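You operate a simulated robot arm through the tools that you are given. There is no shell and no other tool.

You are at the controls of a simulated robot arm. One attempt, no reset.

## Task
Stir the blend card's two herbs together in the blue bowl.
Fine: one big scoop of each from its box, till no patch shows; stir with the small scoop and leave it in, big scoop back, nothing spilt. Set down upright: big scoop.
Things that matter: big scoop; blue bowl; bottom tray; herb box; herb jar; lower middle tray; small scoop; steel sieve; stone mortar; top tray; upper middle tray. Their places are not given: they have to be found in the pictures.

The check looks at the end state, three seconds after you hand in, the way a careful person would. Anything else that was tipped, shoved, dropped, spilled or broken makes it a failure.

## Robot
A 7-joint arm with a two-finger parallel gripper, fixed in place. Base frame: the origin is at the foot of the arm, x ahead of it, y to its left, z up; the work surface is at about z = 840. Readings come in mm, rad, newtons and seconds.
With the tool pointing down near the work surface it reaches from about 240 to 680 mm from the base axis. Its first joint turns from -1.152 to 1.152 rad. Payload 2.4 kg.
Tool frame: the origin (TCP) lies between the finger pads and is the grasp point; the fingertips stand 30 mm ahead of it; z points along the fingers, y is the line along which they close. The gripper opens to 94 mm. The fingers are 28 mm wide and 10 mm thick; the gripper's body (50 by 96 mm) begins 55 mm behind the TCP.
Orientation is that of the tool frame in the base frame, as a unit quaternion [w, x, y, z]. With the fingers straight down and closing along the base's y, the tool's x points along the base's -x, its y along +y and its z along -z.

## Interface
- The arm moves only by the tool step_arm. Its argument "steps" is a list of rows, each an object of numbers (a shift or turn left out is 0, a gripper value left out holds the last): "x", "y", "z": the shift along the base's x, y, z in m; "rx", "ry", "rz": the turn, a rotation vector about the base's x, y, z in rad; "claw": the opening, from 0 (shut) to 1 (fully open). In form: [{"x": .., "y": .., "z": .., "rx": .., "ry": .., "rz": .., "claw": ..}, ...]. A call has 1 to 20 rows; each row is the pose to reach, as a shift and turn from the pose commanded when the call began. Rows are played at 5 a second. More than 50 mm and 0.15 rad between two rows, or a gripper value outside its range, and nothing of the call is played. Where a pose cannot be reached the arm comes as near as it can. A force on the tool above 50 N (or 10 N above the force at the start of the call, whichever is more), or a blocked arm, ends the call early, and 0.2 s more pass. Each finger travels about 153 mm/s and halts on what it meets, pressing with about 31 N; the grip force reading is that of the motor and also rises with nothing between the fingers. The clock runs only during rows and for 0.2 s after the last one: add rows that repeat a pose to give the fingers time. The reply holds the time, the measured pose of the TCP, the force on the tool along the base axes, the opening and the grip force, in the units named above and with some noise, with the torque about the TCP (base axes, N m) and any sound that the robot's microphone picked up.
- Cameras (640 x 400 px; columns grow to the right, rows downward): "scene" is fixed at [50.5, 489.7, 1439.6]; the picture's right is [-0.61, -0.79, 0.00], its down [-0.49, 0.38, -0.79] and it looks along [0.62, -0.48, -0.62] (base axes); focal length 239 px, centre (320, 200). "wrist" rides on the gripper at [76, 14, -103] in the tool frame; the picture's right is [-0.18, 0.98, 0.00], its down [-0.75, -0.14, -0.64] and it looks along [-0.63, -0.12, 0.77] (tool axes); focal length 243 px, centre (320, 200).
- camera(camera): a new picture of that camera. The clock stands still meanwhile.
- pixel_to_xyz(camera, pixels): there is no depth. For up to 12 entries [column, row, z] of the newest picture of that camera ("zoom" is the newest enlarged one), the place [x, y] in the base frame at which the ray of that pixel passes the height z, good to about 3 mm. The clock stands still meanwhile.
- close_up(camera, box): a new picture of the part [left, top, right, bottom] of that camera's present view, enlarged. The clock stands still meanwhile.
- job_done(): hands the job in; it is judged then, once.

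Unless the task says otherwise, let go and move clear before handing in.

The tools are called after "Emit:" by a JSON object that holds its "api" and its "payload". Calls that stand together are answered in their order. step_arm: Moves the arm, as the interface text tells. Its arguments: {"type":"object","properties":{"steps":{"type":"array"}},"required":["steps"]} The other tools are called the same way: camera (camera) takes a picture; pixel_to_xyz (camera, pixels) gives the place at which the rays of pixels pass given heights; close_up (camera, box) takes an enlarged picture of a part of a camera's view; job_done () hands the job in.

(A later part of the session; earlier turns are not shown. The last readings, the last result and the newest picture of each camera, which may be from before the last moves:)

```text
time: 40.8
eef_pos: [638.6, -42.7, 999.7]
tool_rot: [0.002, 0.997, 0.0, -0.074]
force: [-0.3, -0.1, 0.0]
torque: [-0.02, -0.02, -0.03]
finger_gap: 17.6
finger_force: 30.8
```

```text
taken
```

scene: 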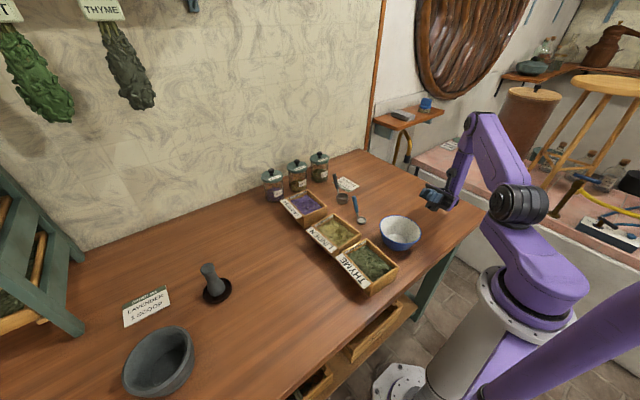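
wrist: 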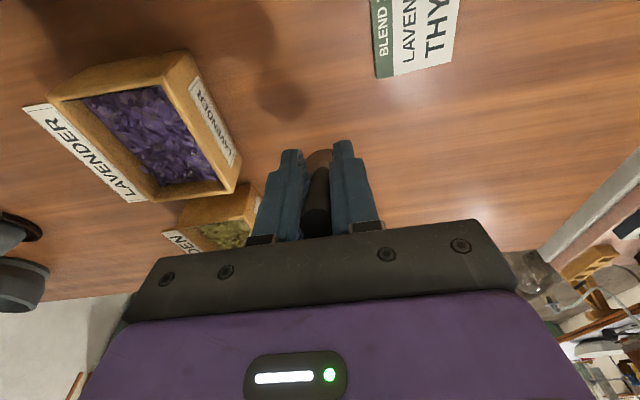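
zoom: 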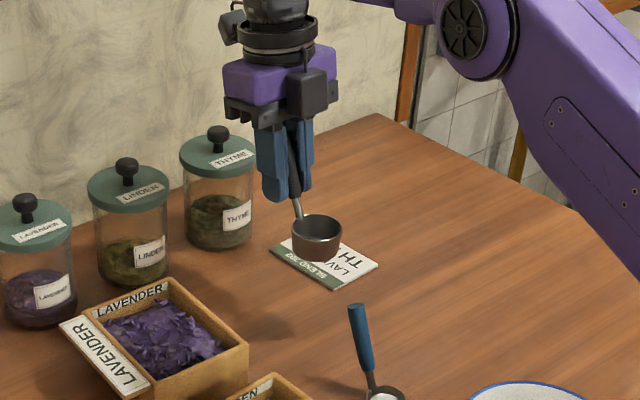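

The scoop is held securely and level. I'll carry it, empty, at this height to above the lavender box, keeping the same orientation, and look at the herb level.

Emit:
{"api": "step_arm", "payload": {"steps": [{"z": 0.01, "y": 0.03}, {"z": 0.02, "y": 0.065}, {"z": 0.02, "y": 0.1}, {"z": 0.02, "y": 0.13}, {"z": 0.02, "y": 0.159, "x": 0.003}, {"z": 0.02, "y": 0.159, "x": 0.006}]}}

Emit:
{"api": "camera", "payload": {"camera": "wrist"}}

Emit:
{"api": "close_up", "payload": {"camera": "scene", "box": [250, 120, 370, 240]}}

```text
time: 42.2
eef_pos: [591.5, 55.1, 1021.6]
tool_rot: [0.0, 0.997, 0.011, -0.076]
force: [0.8, 0.3, 0.6]
torque: [-0.01, -0.01, 0.01]
finger_gap: 17.6
finger_force: 31.2
out of reach, approached as far as the arm can: row 2, 3, 4, 5, 6
```

```text
taken
```

wrist: 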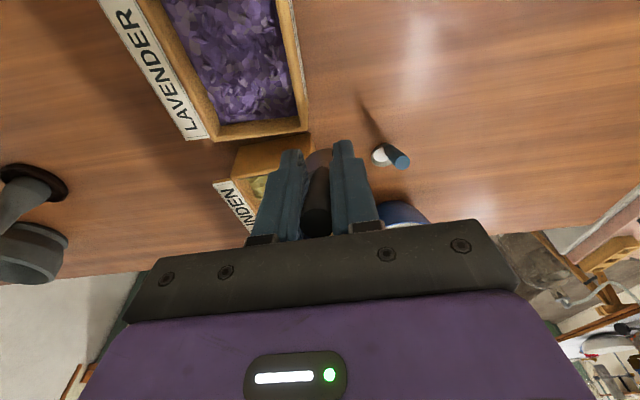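

```text
3.33 times, centred on (310, 180) of scene
```

zoom: 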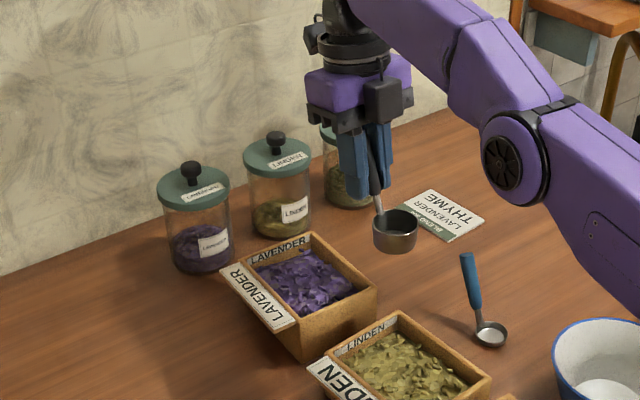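

The arm hit the wrist-yaw limit here, so I'll turn the scoop the other way instead (handle toward the robot, cup pointing +x), which suits both boxes. First I'll read the lavender box corners from this view.

Emit:
{"api": "pixel_to_xyz", "payload": {"camera": "wrist", "pixels": [[308, 133, 898], [213, 143, 898], [296, 117, 898], [222, 123, 898], [256, 121, 885], [250, 60, 885], [300, 0, 898], [135, 0, 898]]}}

Emit:
{"api": "close_up", "payload": {"camera": "wrist", "box": [150, 0, 330, 150]}}

```text
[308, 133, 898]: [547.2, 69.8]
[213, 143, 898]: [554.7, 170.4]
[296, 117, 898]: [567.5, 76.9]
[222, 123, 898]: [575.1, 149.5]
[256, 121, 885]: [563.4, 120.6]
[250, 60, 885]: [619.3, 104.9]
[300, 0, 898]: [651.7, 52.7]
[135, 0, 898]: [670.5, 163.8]
```

```text
2.67 times, centred on (240, 75) of wrist
```

zoom: 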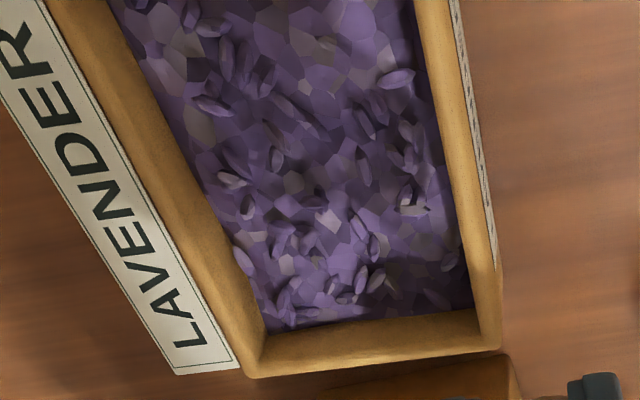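

The box's inner span is about x 563–673, y 74–160, with the herbs sitting a little below the rim. I'll spin the empty scoop round to yaw 0 above the box.

Emit:
{"api": "step_arm", "payload": {"steps": [{"rz": 0.15}, {"rz": 0.3}, {"rz": 0.45}, {"rz": 0.6}, {"rz": 0.75}, {"rz": 0.9}, {"rz": 1.05}, {"rz": 1.2}, {"rz": 1.35}, {"rz": 1.5}, {"rz": 1.65}, {"rz": 1.8, "y": 0.01}, {"rz": 1.95, "y": 0.02}, {"rz": 2.1, "y": 0.03}, {"rz": 2.25, "y": 0.04}, {"rz": 2.4, "y": 0.05}, {"rz": 2.55, "y": 0.063}, {"rz": 2.7, "y": 0.063}, {"rz": 2.85, "y": 0.063}, {"rz": 3.0, "y": 0.063}]}}

Emit:
{"api": "step_arm", "payload": {"steps": [{"rz": 0.12, "x": 0.003}, {"rz": 0.12, "x": 0.003}]}}

Emit:
{"api": "camera", "payload": {"camera": "wrist"}}

Emit:
{"api": "close_up", "payload": {"camera": "scene", "box": [250, 120, 370, 240]}}

```text
time: 46.4
eef_pos: [594.0, 118.4, 1020.1]
tool_rot: [0.075, 0.07, 0.995, -0.005]
force: [-0.3, 0.0, 0.3]
torque: [-0.01, 0.02, 0.0]
finger_gap: 17.5
finger_force: 30.8
```

```text
time: 47.0
eef_pos: [597.3, 117.5, 1020.1]
tool_rot: [0.075, 0.011, 0.997, 0.0]
force: [0.0, -0.7, -0.3]
torque: [-0.01, 0.02, -0.01]
finger_gap: 17.8
finger_force: 30.7
```

```text
taken
```

wrist: 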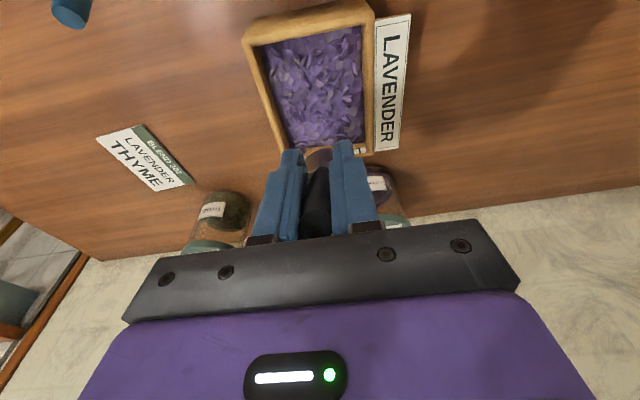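

```text
3.33 times, centred on (310, 180) of scene
```

zoom: 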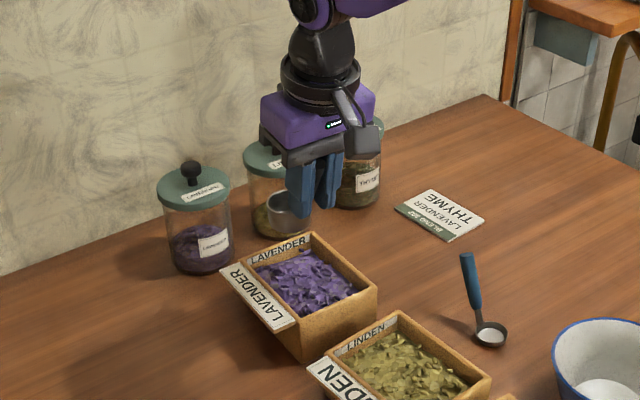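

Now the cup points +x with the handle toward the robot, and the box is fully in view. I'll zoom in to verify the box walls and the herb level relative to the rim.

Emit:
{"api": "close_up", "payload": {"camera": "wrist", "box": [220, 0, 420, 170]}}

```text
2.35 times, centred on (320, 85) of wrist
```

zoom: 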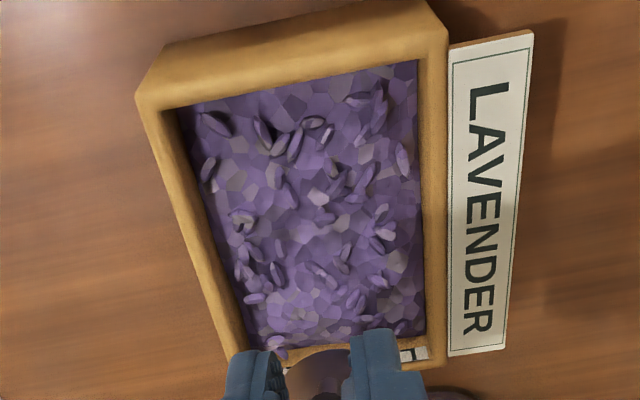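

Emit:
{"api": "pixel_to_xyz", "payload": {"camera": "zoom", "pixels": [[137, 96, 898], [448, 40, 898], [176, 108, 898], [418, 60, 898], [246, 348, 898], [428, 345, 898], [180, 108, 885], [416, 62, 885], [248, 345, 885], [425, 335, 885], [435, 360, 898], [165, 50, 840]]}}

```text
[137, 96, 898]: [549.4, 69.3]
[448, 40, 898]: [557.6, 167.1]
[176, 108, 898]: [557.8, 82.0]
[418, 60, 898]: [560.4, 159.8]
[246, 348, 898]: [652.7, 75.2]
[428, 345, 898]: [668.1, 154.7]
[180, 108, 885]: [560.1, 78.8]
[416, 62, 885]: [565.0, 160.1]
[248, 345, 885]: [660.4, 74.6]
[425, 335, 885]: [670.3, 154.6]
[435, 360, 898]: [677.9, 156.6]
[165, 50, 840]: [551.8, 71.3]
```

The inner far wall is near x≈667 and the inner near wall near x≈560. I'll tip the empty cup nose-down (0.5 rad about +y) and lower it until the front lip touches into the lavender, well short of the floor.

Emit:
{"api": "step_arm", "payload": {"steps": [{"x": -0.006, "z": -0.01, "ry": 0.12}, {"x": -0.012, "z": -0.015, "ry": 0.25}, {"x": -0.018, "z": -0.02, "ry": 0.38}, {"x": -0.025, "z": -0.025, "ry": 0.5}, {"x": -0.025, "z": -0.045, "ry": 0.5}, {"x": -0.025, "z": -0.06, "ry": 0.5}, {"x": -0.025, "z": -0.06, "ry": 0.5}]}}

Emit:
{"api": "close_up", "payload": {"camera": "scene", "box": [260, 145, 350, 235]}}

Emit:
{"api": "camera", "payload": {"camera": "wrist"}}

```text
time: 48.6
eef_pos: [571.8, 118.4, 959.4]
tool_rot: [-0.175, 0.01, 0.985, -0.003]
force: [-0.5, -0.2, 0.1]
torque: [0.0, 0.01, 0.01]
finger_gap: 17.7
finger_force: 31.1
```

```text
4.44 times, centred on (305, 190) of scene
```

zoom: 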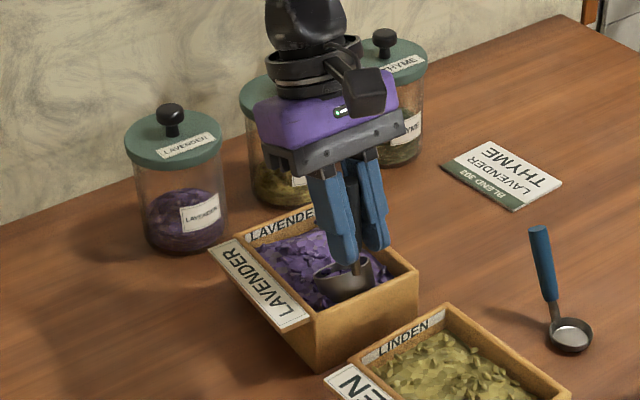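

```text
taken
```

wrist: 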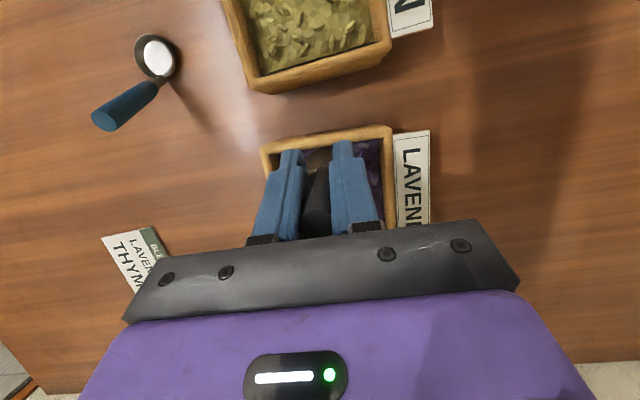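

Emit:
{"api": "close_up", "payload": {"camera": "scene", "box": [300, 180, 350, 225]}}

```text
8.89 times, centred on (325, 202) of scene
```

zoom: 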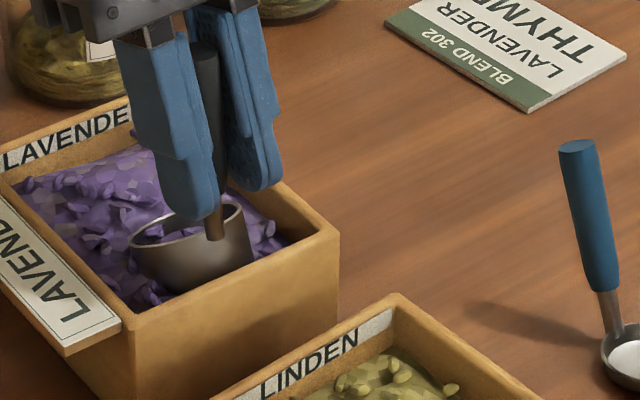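

The tilted cup's lip (zoom 165,215) is just entering the lavender. I'll now dip a little further and sweep level toward +x in one smooth motion.

Emit:
{"api": "step_arm", "payload": {"steps": [{"z": -0.006}, {"z": -0.011}, {"x": 0.0015, "z": -0.0133, "ry": -0.05}, {"x": 0.003, "z": -0.0155, "ry": -0.1}, {"x": 0.0045, "z": -0.0175, "ry": -0.15}, {"x": 0.006, "z": -0.0195, "ry": -0.2}, {"x": 0.0075, "z": -0.022, "ry": -0.25}, {"x": 0.009, "z": -0.0245, "ry": -0.3}, {"x": 0.0105, "z": -0.027, "ry": -0.35}, {"x": 0.012, "z": -0.0295, "ry": -0.4}, {"x": 0.0135, "z": -0.033, "ry": -0.45}, {"x": 0.015, "z": -0.0365, "ry": -0.5}, {"x": 0.015, "z": -0.0365, "ry": -0.5}]}}

Emit:
{"api": "close_up", "payload": {"camera": "scene", "box": [290, 165, 350, 225]}}

```text
time: 51.4
eef_pos: [586.8, 118.1, 923.7]
tool_rot: [0.074, 0.009, 0.997, 0.0]
force: [-0.4, 0.7, -0.2]
torque: [-0.01, 0.01, 0.01]
finger_gap: 17.6
finger_force: 31.5
```

```text
6.67 times, centred on (320, 195) of scene
```

zoom: 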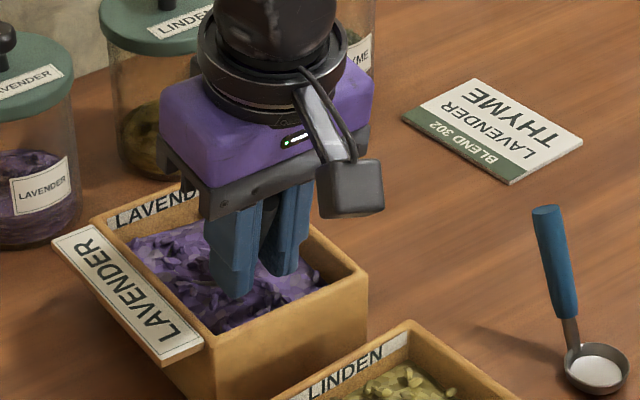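

The sweep met no resistance, and the cup is now level and buried. I'll lift slowly and straight up, then check that it is full.

Emit:
{"api": "step_arm", "payload": {"steps": [{"z": 0.01}, {"z": 0.022}, {"z": 0.036}, {"z": 0.052}, {"z": 0.07}, {"z": 0.09}, {"z": 0.11}, {"z": 0.11}]}}

Emit:
{"api": "close_up", "payload": {"camera": "scene", "box": [280, 145, 360, 225]}}

Emit:
{"api": "camera", "payload": {"camera": "wrist"}}

```text
time: 53.2
eef_pos: [587.0, 118.0, 1035.7]
tool_rot: [0.075, 0.011, 0.997, 0.0]
force: [0.7, -0.3, -0.7]
torque: [0.0, 0.02, -0.01]
finger_gap: 17.5
finger_force: 31.4
```

```text
5.00 times, centred on (320, 185) of scene
```

zoom: 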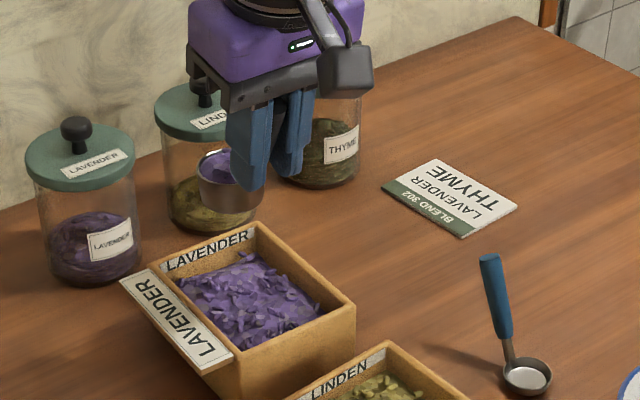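

```text
taken
```

wrist: 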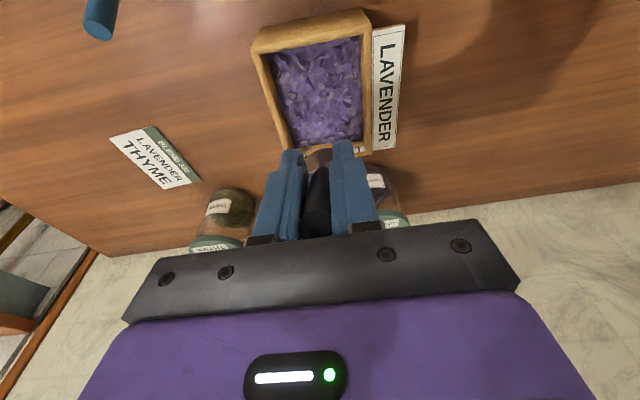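

Emit:
{"api": "close_up", "payload": {"camera": "scene", "box": [298, 165, 338, 195]}}

```text
13.33 times, centred on (318, 180) of scene
```

zoom: 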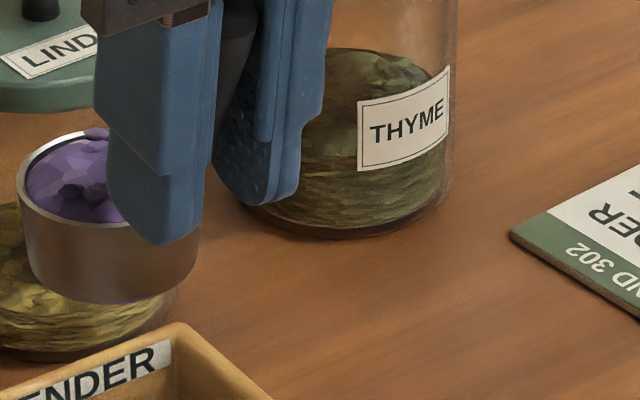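

The scoop is full of lavender with a neat mound (zoom 75,175). I'll carry it level and slowly to the bowl, turning the wrist -90° on the way.

Emit:
{"api": "step_arm", "payload": {"steps": [{"x": -0.0166, "y": -0.0071, "rz": -0.098}, {"x": -0.0331, "y": -0.0143, "rz": -0.196}, {"x": -0.0497, "y": -0.0214, "rz": -0.294}, {"x": -0.0663, "y": -0.0285, "rz": -0.392}, {"x": -0.0828, "y": -0.0356, "rz": -0.49}, {"x": -0.0994, "y": -0.0428, "rz": -0.588}, {"x": -0.1159, "y": -0.0499, "rz": -0.686}, {"x": -0.1325, "y": -0.057, "rz": -0.784}, {"x": -0.1491, "y": -0.0641, "rz": -0.882}, {"x": -0.1656, "y": -0.0713, "rz": -0.98}, {"x": -0.1822, "y": -0.0784, "rz": -1.078}, {"x": -0.1988, "y": -0.0855, "rz": -1.176}, {"x": -0.2153, "y": -0.0926, "rz": -1.274}, {"x": -0.2319, "y": -0.0998, "rz": -1.372}, {"x": -0.2484, "y": -0.1069, "rz": -1.47}, {"x": -0.265, "y": -0.114, "rz": -1.549}, {"x": -0.265, "y": -0.114, "rz": -1.549}]}}

Emit:
{"api": "camera", "payload": {"camera": "scene"}}

Emit:
{"api": "camera", "payload": {"camera": "wrist"}}

```text
time: 56.8
eef_pos: [322.0, 3.6, 1032.6]
tool_rot: [0.054, 0.706, 0.705, -0.052]
force: [0.0, 0.2, -0.3]
torque: [0.02, -0.01, 0.0]
finger_gap: 17.5
finger_force: 31.0
```

```text
taken
```

scene: 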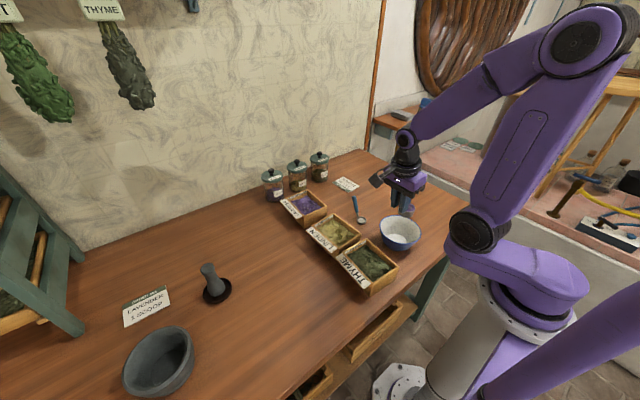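

```text
taken
```

wrist: 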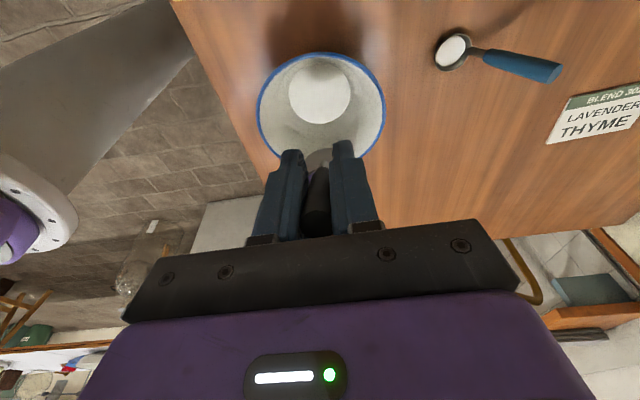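

Emit:
{"api": "pixel_to_xyz", "payload": {"camera": "wrist", "pixels": [[257, 115, 900], [385, 108, 900], [320, 52, 900], [320, 165, 900], [320, 95, 845], [200, 60, 840], [230, 160, 840], [420, 237, 840], [500, 240, 840]]}}

Emit:
{"api": "close_up", "payload": {"camera": "scene", "box": [350, 165, 450, 265]}}

```text
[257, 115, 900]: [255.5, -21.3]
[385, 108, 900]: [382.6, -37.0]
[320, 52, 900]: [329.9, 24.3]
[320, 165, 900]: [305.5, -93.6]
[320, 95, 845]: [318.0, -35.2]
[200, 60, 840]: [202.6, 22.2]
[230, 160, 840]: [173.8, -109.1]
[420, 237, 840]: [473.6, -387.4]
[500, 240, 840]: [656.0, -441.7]
```

```text
4.00 times, centred on (400, 215) of scene
```

zoom: 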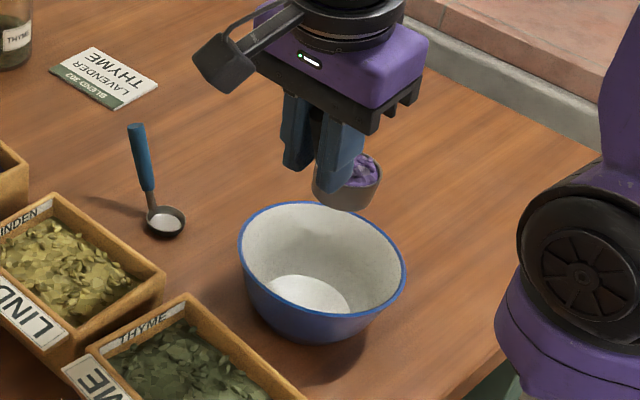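

The mound of lavender is intact (zoom 360,172) and the bowl centre is about (319,-38). I'll tip the scoop nose-down step by step about +x, moving so that its lip stays over the bowl's middle about 30 mm above the rim.

Emit:
{"api": "step_arm", "payload": {"steps": [{"x": -0.001, "y": 0.0, "z": -0.013, "rx": 0.1}, {"x": -0.002, "y": 0.0, "z": -0.025, "rx": 0.2}, {"x": -0.003, "y": 0.0, "z": -0.033, "rx": 0.3}, {"x": -0.003, "y": -0.002, "z": -0.033, "rx": 0.4}, {"x": -0.003, "y": -0.005, "z": -0.031, "rx": 0.5}, {"x": -0.003, "y": -0.01, "z": -0.028, "rx": 0.6}, {"x": -0.003, "y": -0.018, "z": -0.025, "rx": 0.7}, {"x": -0.003, "y": -0.026, "z": -0.023, "rx": 0.8}, {"x": -0.003, "y": -0.034, "z": -0.022, "rx": 0.9}, {"x": -0.003, "y": -0.042, "z": -0.022, "rx": 1.0}, {"x": -0.003, "y": -0.05, "z": -0.022, "rx": 1.1}, {"x": -0.003, "y": -0.058, "z": -0.023, "rx": 1.2}, {"x": -0.003, "y": -0.066, "z": -0.025, "rx": 1.3}, {"x": -0.003, "y": -0.074, "z": -0.028, "rx": 1.4}, {"x": -0.003, "y": -0.081, "z": -0.032, "rx": 1.5}, {"x": -0.003, "y": -0.088, "z": -0.036, "rx": 1.6}, {"x": -0.003, "y": -0.094, "z": -0.041, "rx": 1.7}, {"x": -0.003, "y": -0.1, "z": -0.046, "rx": 1.8}, {"x": -0.003, "y": -0.1, "z": -0.046, "rx": 1.8}]}}

Emit:
{"api": "close_up", "payload": {"camera": "scene", "box": [350, 165, 450, 265]}}

Emit:
{"api": "camera", "payload": {"camera": "wrist"}}

```text
time: 60.8
eef_pos: [317.7, -96.8, 988.3]
tool_rot: [-0.52, 0.48, 0.479, 0.521]
force: [-0.7, -0.5, -0.9]
torque: [-0.01, -0.03, -0.02]
finger_gap: 17.1
finger_force: 31.1
```

```text
4.00 times, centred on (400, 215) of scene
```

zoom: 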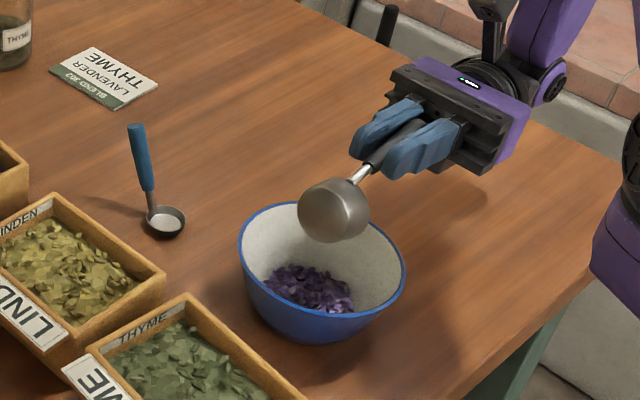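

```text
taken
```

wrist: 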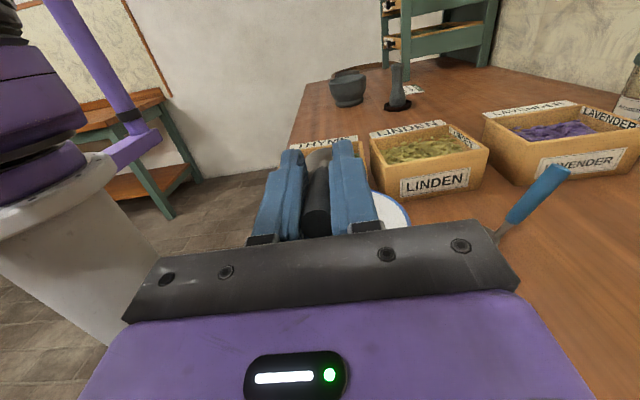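

The lavender has poured into the bowl (zoom 310,290) with nothing visible on the table. I'll tip a little further and give a small wiggle so the cup empties fully.

Emit:
{"api": "step_arm", "payload": {"steps": [{"rx": 0.1, "y": -0.005, "z": -0.003}, {"rx": 0.2, "y": -0.01, "z": -0.006}, {"rx": 0.25, "y": -0.012, "z": -0.008}, {"rx": 0.2, "y": -0.01, "z": -0.004}, {"rx": 0.25, "y": -0.012, "z": -0.008}, {"rx": 0.2, "y": -0.01, "z": -0.004}, {"rx": 0.25, "y": -0.012, "z": -0.008}, {"rx": 0.25, "y": -0.012, "z": -0.008}]}}

Emit:
{"api": "close_up", "payload": {"camera": "scene", "box": [350, 165, 450, 265]}}

```text
time: 62.6
eef_pos: [318.5, -107.9, 979.4]
tool_rot: [-0.574, 0.412, 0.411, 0.576]
force: [0.2, 0.8, -0.3]
torque: [0.0, 0.0, 0.02]
finger_gap: 17.7
finger_force: 30.7
```

```text
4.00 times, centred on (400, 215) of scene
```

zoom: 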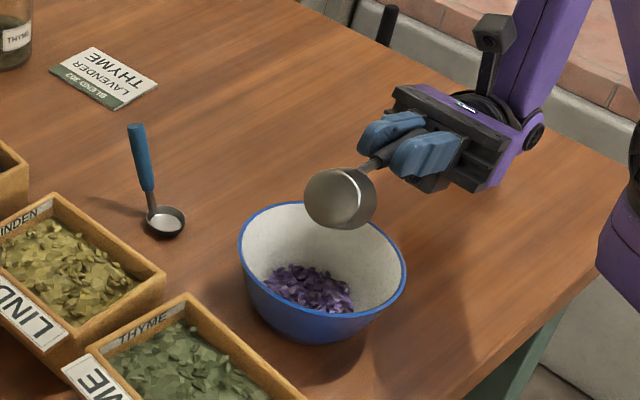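

Bowl contains the lavender, and the cup's rim looks empty. I'll reverse the tip along the same path back to level and then inspect the cup.

Emit:
{"api": "step_arm", "payload": {"steps": [{"rx": -0.15, "y": 0.006, "z": 0.006}, {"rx": -0.3, "y": 0.0145, "z": 0.016}, {"rx": -0.45, "y": 0.024, "z": 0.024}, {"rx": -0.6, "y": 0.0346, "z": 0.031}, {"rx": -0.75, "y": 0.046, "z": 0.036}, {"rx": -0.9, "y": 0.058, "z": 0.039}, {"rx": -1.05, "y": 0.07, "z": 0.04}, {"rx": -1.2, "y": 0.082, "z": 0.04}, {"rx": -1.35, "y": 0.094, "z": 0.038}, {"rx": -1.5, "y": 0.105, "z": 0.038}, {"rx": -1.65, "y": 0.11, "z": 0.04}, {"rx": -1.8, "y": 0.111, "z": 0.045}, {"rx": -1.95, "y": 0.112, "z": 0.055}, {"rx": -2.05, "y": 0.112, "z": 0.06}, {"rx": -2.05, "y": 0.112, "z": 0.06}]}}

Emit:
{"api": "close_up", "payload": {"camera": "scene", "box": [350, 165, 450, 265]}}

```text
time: 65.8
eef_pos: [319.0, 5.0, 1039.5]
tool_rot: [0.054, 0.705, 0.705, -0.054]
force: [0.7, 0.1, 0.5]
torque: [0.04, -0.01, -0.03]
finger_gap: 17.1
finger_force: 31.1
```

```text
4.00 times, centred on (400, 215) of scene
```

zoom: 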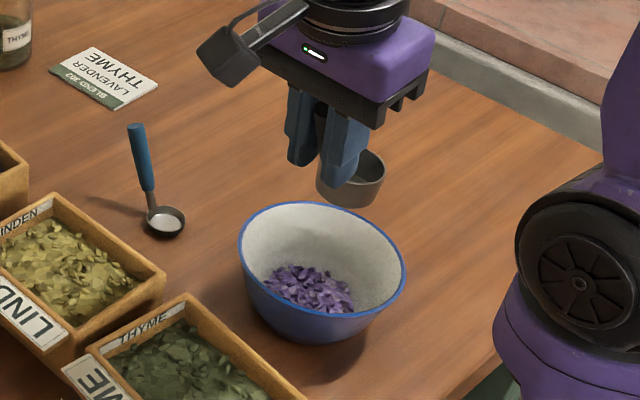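

The cup is clean and empty. Next is thyme: I'll move over to the thyme box while turning back to yaw 0 with the cup pointing +x.

Emit:
{"api": "step_arm", "payload": {"steps": [{"rz": 0.14, "x": -0.004, "y": 0.01}, {"rz": 0.28, "x": -0.008, "y": 0.02}, {"rz": 0.42, "x": -0.012, "y": 0.03}, {"rz": 0.56, "x": -0.016, "y": 0.04}, {"rz": 0.7, "x": -0.02, "y": 0.05}, {"rz": 0.84, "x": -0.024, "y": 0.06}, {"rz": 0.98, "x": -0.028, "y": 0.07}, {"rz": 1.12, "x": -0.032, "y": 0.08}, {"rz": 1.26, "x": -0.036, "y": 0.09}, {"rz": 1.4, "x": -0.04, "y": 0.1}, {"rz": 1.5, "x": -0.045, "y": 0.11}, {"rz": 1.571, "x": -0.049, "y": 0.113}, {"rz": 1.571, "x": -0.049, "y": 0.113}]}}

Emit:
{"api": "camera", "payload": {"camera": "wrist"}}

Emit:
{"api": "close_up", "payload": {"camera": "scene", "box": [320, 180, 440, 300]}}

```text
time: 68.6
eef_pos: [270.1, 116.8, 1040.2]
tool_rot: [0.075, -0.002, 0.997, 0.0]
force: [0.2, -0.7, -0.7]
torque: [-0.03, 0.04, 0.02]
finger_gap: 17.4
finger_force: 31.3
```

```text
taken
```

wrist: 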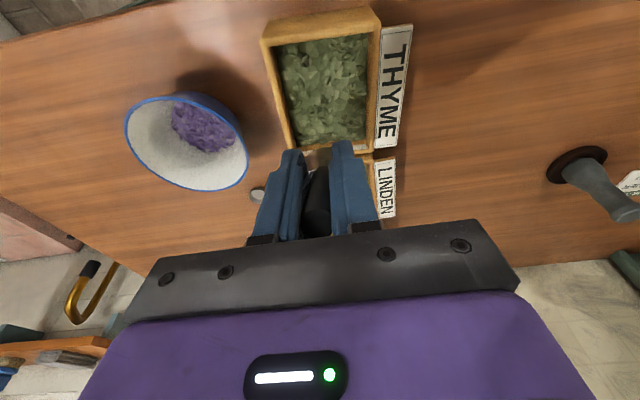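

```text
3.33 times, centred on (380, 240) of scene
```

zoom: 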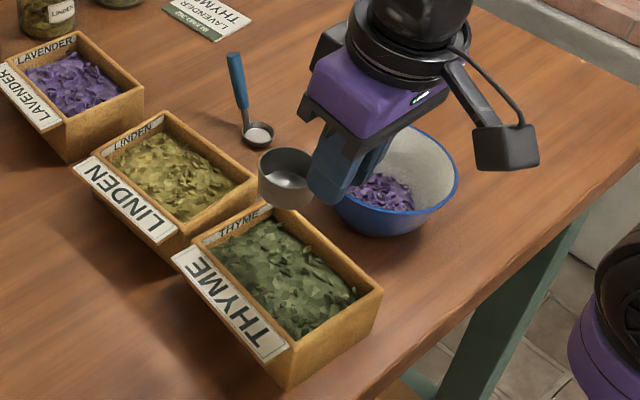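

Emit:
{"api": "close_up", "payload": {"camera": "wrist", "box": [230, 0, 430, 170]}}

```text
2.35 times, centred on (330, 85) of wrist
```

zoom: 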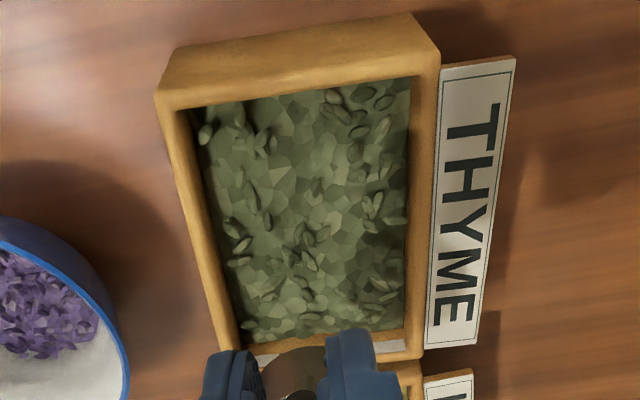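

Emit:
{"api": "pixel_to_xyz", "payload": {"camera": "zoom", "pixels": [[157, 96, 898], [440, 60, 898], [177, 110, 898], [412, 76, 898], [240, 352, 898], [404, 340, 898], [420, 360, 898], [182, 110, 885], [410, 78, 885], [240, 345, 885], [402, 335, 885]]}}

```text
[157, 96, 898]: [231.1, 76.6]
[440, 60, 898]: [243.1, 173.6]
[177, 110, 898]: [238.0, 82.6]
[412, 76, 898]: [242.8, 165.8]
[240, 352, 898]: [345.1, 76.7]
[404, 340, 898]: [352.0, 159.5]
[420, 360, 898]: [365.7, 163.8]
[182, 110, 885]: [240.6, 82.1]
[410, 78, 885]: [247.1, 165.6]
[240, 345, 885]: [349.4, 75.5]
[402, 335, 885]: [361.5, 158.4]
```

The thyme box's inner span is about x 240–350, y 80–162, the same layout as the lavender box shifted by ~319 mm. I'll repeat the same nose-down dip here.

Emit:
{"api": "step_arm", "payload": {"steps": [{"x": -0.004, "y": 0.001, "z": -0.015, "ry": 0.12}, {"x": -0.008, "y": 0.002, "z": -0.03, "ry": 0.25}, {"x": -0.012, "y": 0.003, "z": -0.045, "ry": 0.38}, {"x": -0.0165, "y": 0.003, "z": -0.06, "ry": 0.5}, {"x": -0.0165, "y": 0.003, "z": -0.072, "ry": 0.5}, {"x": -0.0165, "y": 0.003, "z": -0.081, "ry": 0.5}, {"x": -0.0165, "y": 0.003, "z": -0.081, "ry": 0.5}]}}

Emit:
{"api": "close_up", "payload": {"camera": "scene", "box": [330, 205, 410, 285]}}

```text
time: 70.2
eef_pos: [253.0, 120.7, 957.9]
tool_rot: [-0.173, 0.0, 0.985, 0.001]
force: [-0.7, 0.6, 0.8]
torque: [0.03, 0.0, 0.02]
finger_gap: 17.3
finger_force: 31.3
```

```text
5.00 times, centred on (370, 245) of scene
```

zoom: 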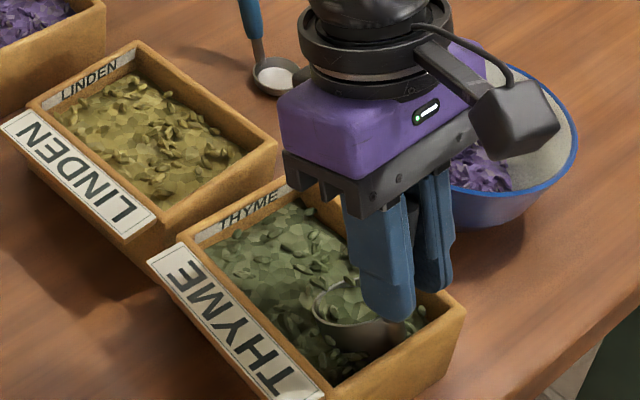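

The cup's lip is in the thyme (zoom 345,305), away from the walls. I'll do the same dip-and-level sweep, then lift.

Emit:
{"api": "step_arm", "payload": {"steps": [{"z": -0.006}, {"z": -0.0105}, {"x": 0.0015, "z": -0.0128, "ry": -0.05}, {"x": 0.003, "z": -0.015, "ry": -0.1}, {"x": 0.0045, "z": -0.017, "ry": -0.15}, {"x": 0.006, "z": -0.019, "ry": -0.2}, {"x": 0.0075, "z": -0.0215, "ry": -0.25}, {"x": 0.009, "z": -0.024, "ry": -0.3}, {"x": 0.0105, "z": -0.0265, "ry": -0.35}, {"x": 0.012, "z": -0.029, "ry": -0.4}, {"x": 0.0135, "z": -0.0325, "ry": -0.45}, {"x": 0.015, "z": -0.035, "ry": -0.5}, {"x": 0.015, "z": -0.035, "ry": -0.5}]}}

Emit:
{"api": "step_arm", "payload": {"steps": [{"z": 0.01}, {"z": 0.022}, {"z": 0.036}, {"z": 0.052}, {"z": 0.07}, {"z": 0.09}, {"z": 0.112}, {"z": 0.112}]}}

Emit:
{"api": "close_up", "payload": {"camera": "scene", "box": [330, 195, 420, 285]}}

Emit:
{"api": "camera", "payload": {"camera": "wrist"}}

```text
time: 73.0
eef_pos: [301.2, 116.9, 924.8]
tool_rot: [0.075, 0.0, 0.997, 0.0]
force: [-1.8, 0.2, -0.5]
torque: [0.0, 0.06, 0.02]
finger_gap: 17.4
finger_force: 31.2
out of reach, approached as far as the arm can: row 9, 10, 11, 12, 13
```

```text
time: 74.8
eef_pos: [300.4, 116.4, 1036.5]
tool_rot: [0.075, 0.001, 0.997, 0.0]
force: [-0.2, 0.5, 0.2]
torque: [0.0, 0.02, 0.05]
finger_gap: 17.3
finger_force: 31.1
```

```text
4.44 times, centred on (375, 240) of scene
```

zoom: 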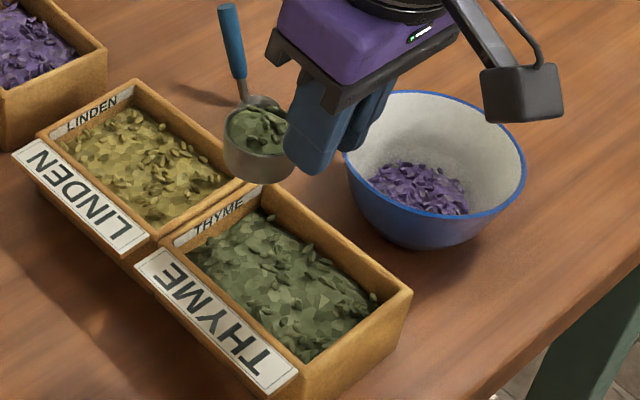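

```text
taken
```

wrist: 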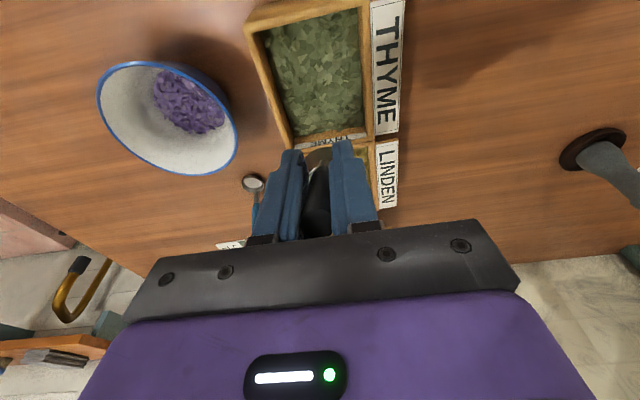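

The arm could not hold x=268 when level and slid out to x≈301, so the cup may have pushed the thyme box's far wall. I'll measure whether the box moved using the same view as before.

Emit:
{"api": "close_up", "payload": {"camera": "scene", "box": [270, 185, 430, 305]}}

```text
3.33 times, centred on (350, 245) of scene
```

zoom: 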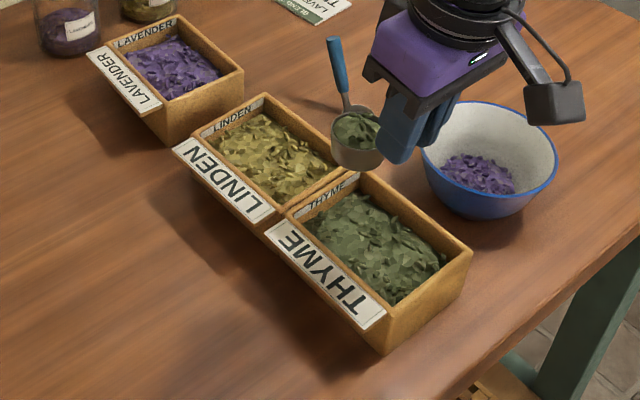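

Emit:
{"api": "pixel_to_xyz", "payload": {"camera": "zoom", "pixels": [[472, 252, 890], [386, 353, 840], [388, 312, 890], [355, 172, 890], [172, 152, 890], [265, 95, 890], [270, 232, 885], [268, 235, 880]]}}

Emit:
{"api": "close_up", "payload": {"camera": "scene", "box": [310, 205, 390, 275]}}

```text
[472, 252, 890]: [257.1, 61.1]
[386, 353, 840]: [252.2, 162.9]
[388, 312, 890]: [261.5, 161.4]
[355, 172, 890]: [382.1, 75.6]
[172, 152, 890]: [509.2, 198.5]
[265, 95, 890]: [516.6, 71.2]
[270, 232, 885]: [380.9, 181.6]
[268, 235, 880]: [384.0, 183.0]
```

```text
5.71 times, centred on (350, 240) of scene
```

zoom: 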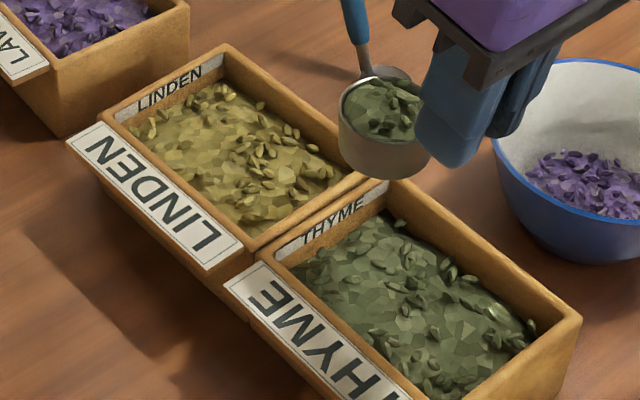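

The thyme box got pushed about 16 mm toward +x, up against the linden box, though nothing spilled. I'll put that right after pouring. First I'll check that the scoop hasn't slipped in the grip by comparing the cup's place.

Emit:
{"api": "pixel_to_xyz", "payload": {"camera": "zoom", "pixels": [[383, 108, 992], [338, 115, 992], [428, 130, 992], [382, 108, 985], [386, 172, 967]]}}

Emit:
{"api": "close_up", "payload": {"camera": "scene", "box": [345, 195, 385, 235]}}

```text
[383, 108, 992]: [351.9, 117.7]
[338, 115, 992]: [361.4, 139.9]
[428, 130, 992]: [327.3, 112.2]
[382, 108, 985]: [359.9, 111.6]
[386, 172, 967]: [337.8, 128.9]
```

```text
10.00 times, centred on (365, 215) of scene
```

zoom: 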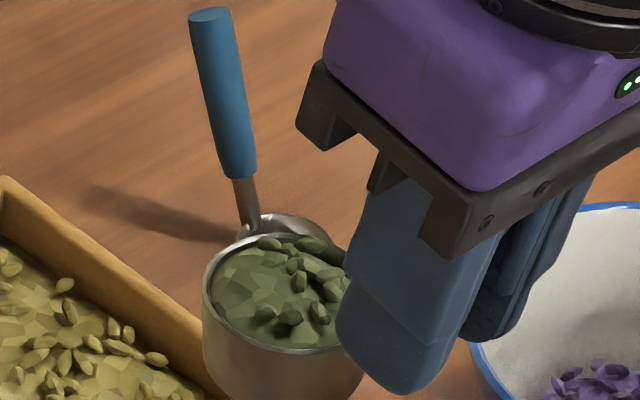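

The scoop is full of thyme and sits level where expected (cup at ≈(350,117)). I'll carry it gently to the pour start over the bowl.

Emit:
{"api": "step_arm", "payload": {"steps": [{"x": 0.001, "y": -0.007, "rz": -0.09}, {"x": 0.002, "y": -0.014, "rz": -0.19}, {"x": 0.0035, "y": -0.021, "rz": -0.29}, {"x": 0.0047, "y": -0.028, "rz": -0.39}, {"x": 0.006, "y": -0.035, "rz": -0.49}, {"x": 0.007, "y": -0.042, "rz": -0.59}, {"x": 0.008, "y": -0.049, "rz": -0.69}, {"x": 0.0095, "y": -0.056, "rz": -0.79}, {"x": 0.0105, "y": -0.063, "rz": -0.89}, {"x": 0.0115, "y": -0.07, "rz": -0.99}, {"x": 0.013, "y": -0.077, "rz": -1.09}, {"x": 0.014, "y": -0.084, "rz": -1.19}, {"x": 0.015, "y": -0.091, "rz": -1.29}, {"x": 0.0163, "y": -0.098, "rz": -1.39}, {"x": 0.0175, "y": -0.105, "rz": -1.48}, {"x": 0.0186, "y": -0.1124, "rz": -1.571}, {"x": 0.0186, "y": -0.1124, "rz": -1.571}]}}

Emit:
{"api": "close_up", "payload": {"camera": "scene", "box": [340, 165, 450, 275]}}

```text
time: 78.4
eef_pos: [319.1, 4.3, 1037.1]
tool_rot: [0.053, 0.706, 0.704, -0.052]
force: [1.2, 0.0, -1.3]
torque: [-0.02, 0.01, -0.02]
finger_gap: 17.3
finger_force: 31.2
```

```text
3.64 times, centred on (395, 220) of scene
```

zoom: 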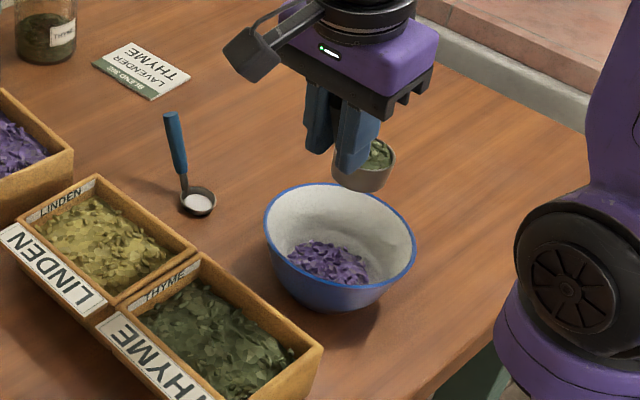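

The thyme is intact in the cup (zoom 378,155), at the same start pose as the first pour. I'll repeat the pour.

Emit:
{"api": "step_arm", "payload": {"steps": [{"y": 0.0, "z": -0.015, "rx": 0.1}, {"y": 0.0, "z": -0.028, "rx": 0.2}, {"y": 0.0, "z": -0.037, "rx": 0.3}, {"y": -0.002, "z": -0.037, "rx": 0.4}, {"y": -0.005, "z": -0.035, "rx": 0.5}, {"y": -0.01, "z": -0.032, "rx": 0.6}, {"y": -0.018, "z": -0.029, "rx": 0.7}, {"y": -0.026, "z": -0.027, "rx": 0.8}, {"y": -0.034, "z": -0.026, "rx": 0.9}, {"y": -0.042, "z": -0.026, "rx": 1.0}, {"y": -0.05, "z": -0.026, "rx": 1.1}, {"y": -0.058, "z": -0.027, "rx": 1.2}, {"y": -0.066, "z": -0.029, "rx": 1.3}, {"y": -0.074, "z": -0.032, "rx": 1.4}, {"y": -0.081, "z": -0.036, "rx": 1.5}, {"y": -0.088, "z": -0.04, "rx": 1.6}, {"y": -0.094, "z": -0.045, "rx": 1.7}, {"y": -0.1, "z": -0.05, "rx": 1.8}, {"y": -0.105, "z": -0.053, "rx": 1.9}, {"y": -0.11, "z": -0.056, "rx": 2.0}]}}

Emit:
{"api": "step_arm", "payload": {"steps": [{"rx": 0.05, "y": -0.002, "z": -0.002}, {"rx": 0.0}, {"rx": 0.05, "y": -0.002, "z": -0.002}, {"rx": 0.0}, {"rx": 0.05, "y": -0.002, "z": -0.002}, {"rx": 0.05, "y": -0.002, "z": -0.002}]}}

Emit:
{"api": "close_up", "payload": {"camera": "scene", "box": [340, 165, 450, 275]}}

```text
time: 82.6
eef_pos: [320.6, -106.5, 979.7]
tool_rot: [-0.565, 0.425, 0.424, 0.566]
force: [0.9, 0.3, -0.7]
torque: [-0.02, -0.01, 0.04]
finger_gap: 17.1
finger_force: 31.4
```

```text
time: 84.0
eef_pos: [319.7, -108.0, 979.4]
tool_rot: [-0.575, 0.411, 0.41, 0.576]
force: [-0.2, -0.5, -0.7]
torque: [-0.03, 0.0, -0.02]
finger_gap: 16.8
finger_force: 30.8
```

```text
3.64 times, centred on (395, 220) of scene
```

zoom: 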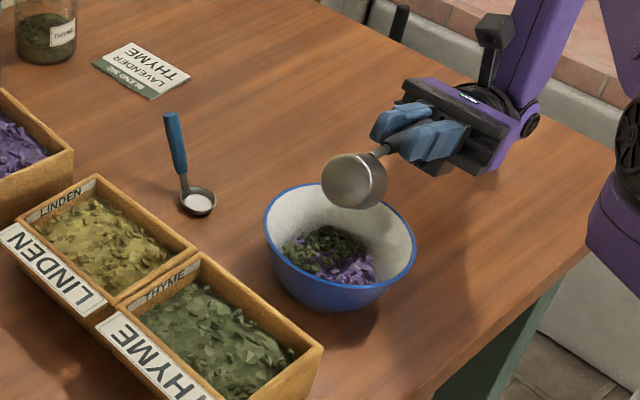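

Both herbs are now in the bowl (green over purple at zoom 325,255) with no spill visible. I'll return the scoop to level along the same path.

Emit:
{"api": "step_arm", "payload": {"steps": [{"rx": -0.15, "y": 0.006, "z": 0.006}, {"rx": -0.3, "y": 0.0145, "z": 0.016}, {"rx": -0.45, "y": 0.024, "z": 0.024}, {"rx": -0.6, "y": 0.0346, "z": 0.031}, {"rx": -0.75, "y": 0.046, "z": 0.036}, {"rx": -0.9, "y": 0.058, "z": 0.039}, {"rx": -1.05, "y": 0.07, "z": 0.04}, {"rx": -1.2, "y": 0.082, "z": 0.04}, {"rx": -1.35, "y": 0.094, "z": 0.038}, {"rx": -1.5, "y": 0.105, "z": 0.038}, {"rx": -1.65, "y": 0.11, "z": 0.04}, {"rx": -1.8, "y": 0.111, "z": 0.045}, {"rx": -1.95, "y": 0.112, "z": 0.055}, {"rx": -2.05, "y": 0.112, "z": 0.06}, {"rx": -2.05, "y": 0.112, "z": 0.06}]}}

Emit:
{"api": "close_up", "payload": {"camera": "scene", "box": [340, 165, 450, 275]}}

Emit:
{"api": "camera", "payload": {"camera": "wrist"}}

```text
time: 87.2
eef_pos: [319.7, 5.3, 1038.9]
tool_rot: [0.054, 0.704, 0.706, -0.052]
force: [-0.9, -0.4, -0.7]
torque: [0.02, 0.0, 0.01]
finger_gap: 17.3
finger_force: 30.6
```

```text
3.64 times, centred on (395, 220) of scene
```

zoom: 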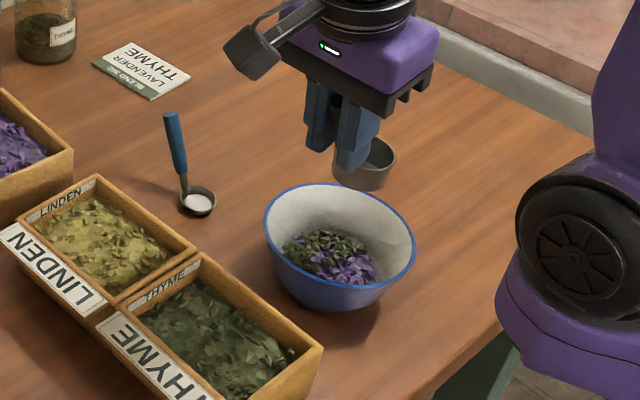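

```text
taken
```

wrist: 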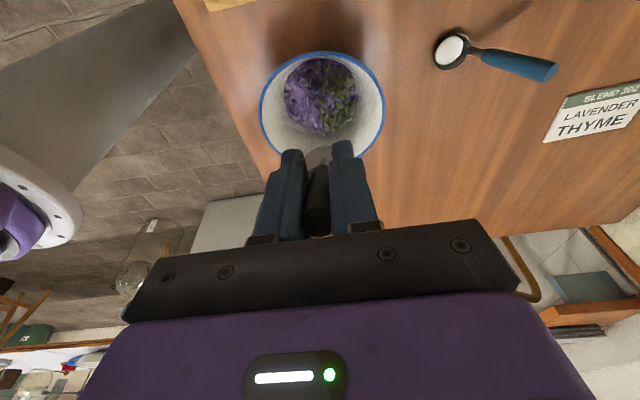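

The empty cup is back level. Now I'll return the big scoop to its original spot at TCP (639.5,-42.7,910), first travelling over at height with the wrist turning to -180°.

Emit:
{"api": "step_arm", "payload": {"steps": [{"x": 0.0234, "y": -0.004, "z": -0.0024, "rz": -0.131}, {"x": 0.0468, "y": -0.008, "z": -0.0048, "rz": -0.262}, {"x": 0.07, "y": -0.012, "z": -0.0072, "rz": -0.393}, {"x": 0.0935, "y": -0.016, "z": -0.0097, "rz": -0.524}, {"x": 0.1168, "y": -0.02, "z": -0.0121, "rz": -0.655}, {"x": 0.14, "y": -0.024, "z": -0.0145, "rz": -0.786}, {"x": 0.1635, "y": -0.028, "z": -0.017, "rz": -0.917}, {"x": 0.1868, "y": -0.032, "z": -0.0193, "rz": -1.048}, {"x": 0.21, "y": -0.036, "z": -0.0217, "rz": -1.179}, {"x": 0.2335, "y": -0.04, "z": -0.0241, "rz": -1.31}, {"x": 0.2568, "y": -0.044, "z": -0.0265, "rz": -1.441}, {"x": 0.28, "y": -0.048, "z": -0.03, "rz": -1.5736}, {"x": 0.3, "y": -0.048, "z": -0.036, "rz": -1.5736}, {"x": 0.3198, "y": -0.048, "z": -0.055, "rz": -1.5736}, {"x": 0.3198, "y": -0.048, "z": -0.08, "rz": -1.5736}, {"x": 0.3198, "y": -0.048, "z": -0.1, "rz": -1.5736}, {"x": 0.3198, "y": -0.048, "z": -0.115, "rz": -1.5736}, {"x": 0.3198, "y": -0.048, "z": -0.115, "rz": -1.5736}]}}

Emit:
{"api": "close_up", "payload": {"camera": "scene", "box": [300, 135, 390, 215]}}

```text
time: 91.0
eef_pos: [640.7, -42.9, 923.3]
tool_rot: [0.0, 0.997, -0.002, -0.075]
force: [0.5, -0.4, 0.2]
torque: [0.04, -0.04, -0.04]
finger_gap: 16.9
finger_force: 31.1
```

```text
5.00 times, centred on (345, 175) of scene
```

zoom: 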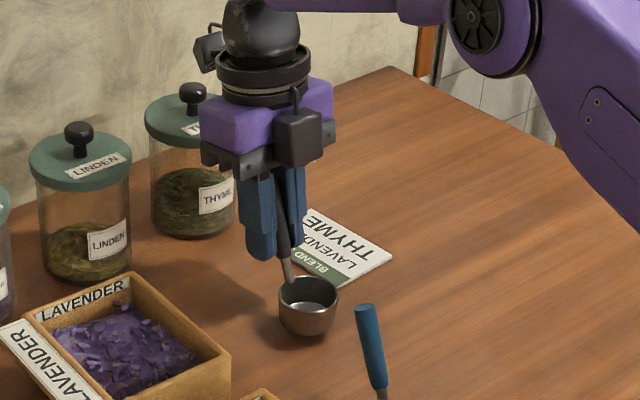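

The scoop hovers about 13 mm above its original spot, level. I'll lower it slowly to the table, watching the force.

Emit:
{"api": "step_arm", "payload": {"steps": [{"x": -0.001, "z": -0.005}, {"x": -0.001, "z": -0.009}, {"x": -0.001, "z": -0.0115}, {"x": -0.001, "z": -0.0125}, {"x": -0.001, "z": -0.013}, {"x": -0.001, "z": -0.013}]}}

Emit:
{"api": "close_up", "payload": {"camera": "scene", "box": [315, 165, 375, 215]}}

```text
time: 92.4
eef_pos: [640.3, -42.4, 912.1]
tool_rot: [0.0, 0.997, -0.001, -0.073]
force: [4.6, 1.2, 20.7]
torque: [0.38, 0.82, -0.13]
finger_gap: 17.4
finger_force: 31.3
```

```text
8.00 times, centred on (345, 190) of scene
```

zoom: 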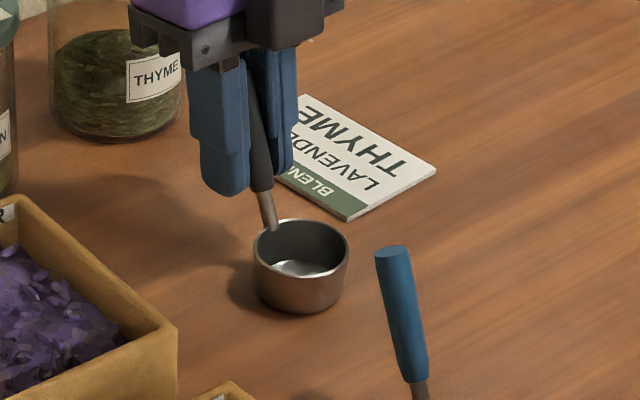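

The cup touched the table at TCP z≈912 with 20 N of push. I'll ease up slightly to unload it, then open the fingers gently.

Emit:
{"api": "step_arm", "payload": {"steps": [{"z": 0.0012}, {"z": 0.0015}, {"z": 0.0015}]}}

```text
time: 93.2
eef_pos: [638.6, -43.2, 913.1]
tool_rot: [0.0, 0.997, -0.002, -0.075]
force: [5.2, 0.3, 11.3]
torque: [0.25, 0.32, -0.11]
finger_gap: 17.4
finger_force: 31.3
```

Emit:
{"api": "step_arm", "payload": {"steps": [{"z": 0.0008}, {"z": 0.0013}, {"z": 0.0013}]}}

Emit:
{"api": "close_up", "payload": {"camera": "scene", "box": [315, 165, 375, 215]}}

```text
time: 94.0
eef_pos: [637.7, -44.3, 911.8]
tool_rot: [0.0, 0.997, -0.002, -0.076]
force: [-0.1, -0.2, -0.6]
torque: [0.01, 0.0, 0.02]
finger_gap: 17.2
finger_force: 30.7
```

```text
8.00 times, centred on (345, 190) of scene
```

zoom: 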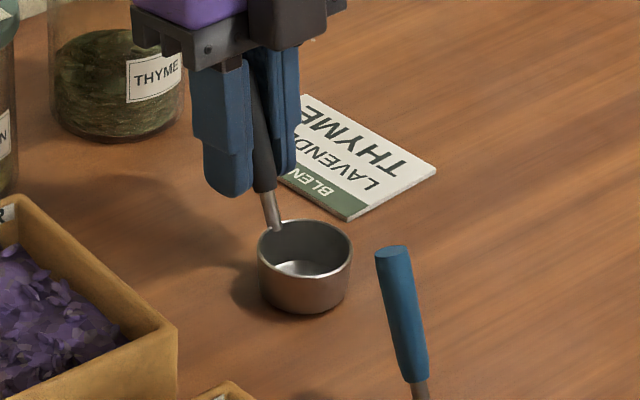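

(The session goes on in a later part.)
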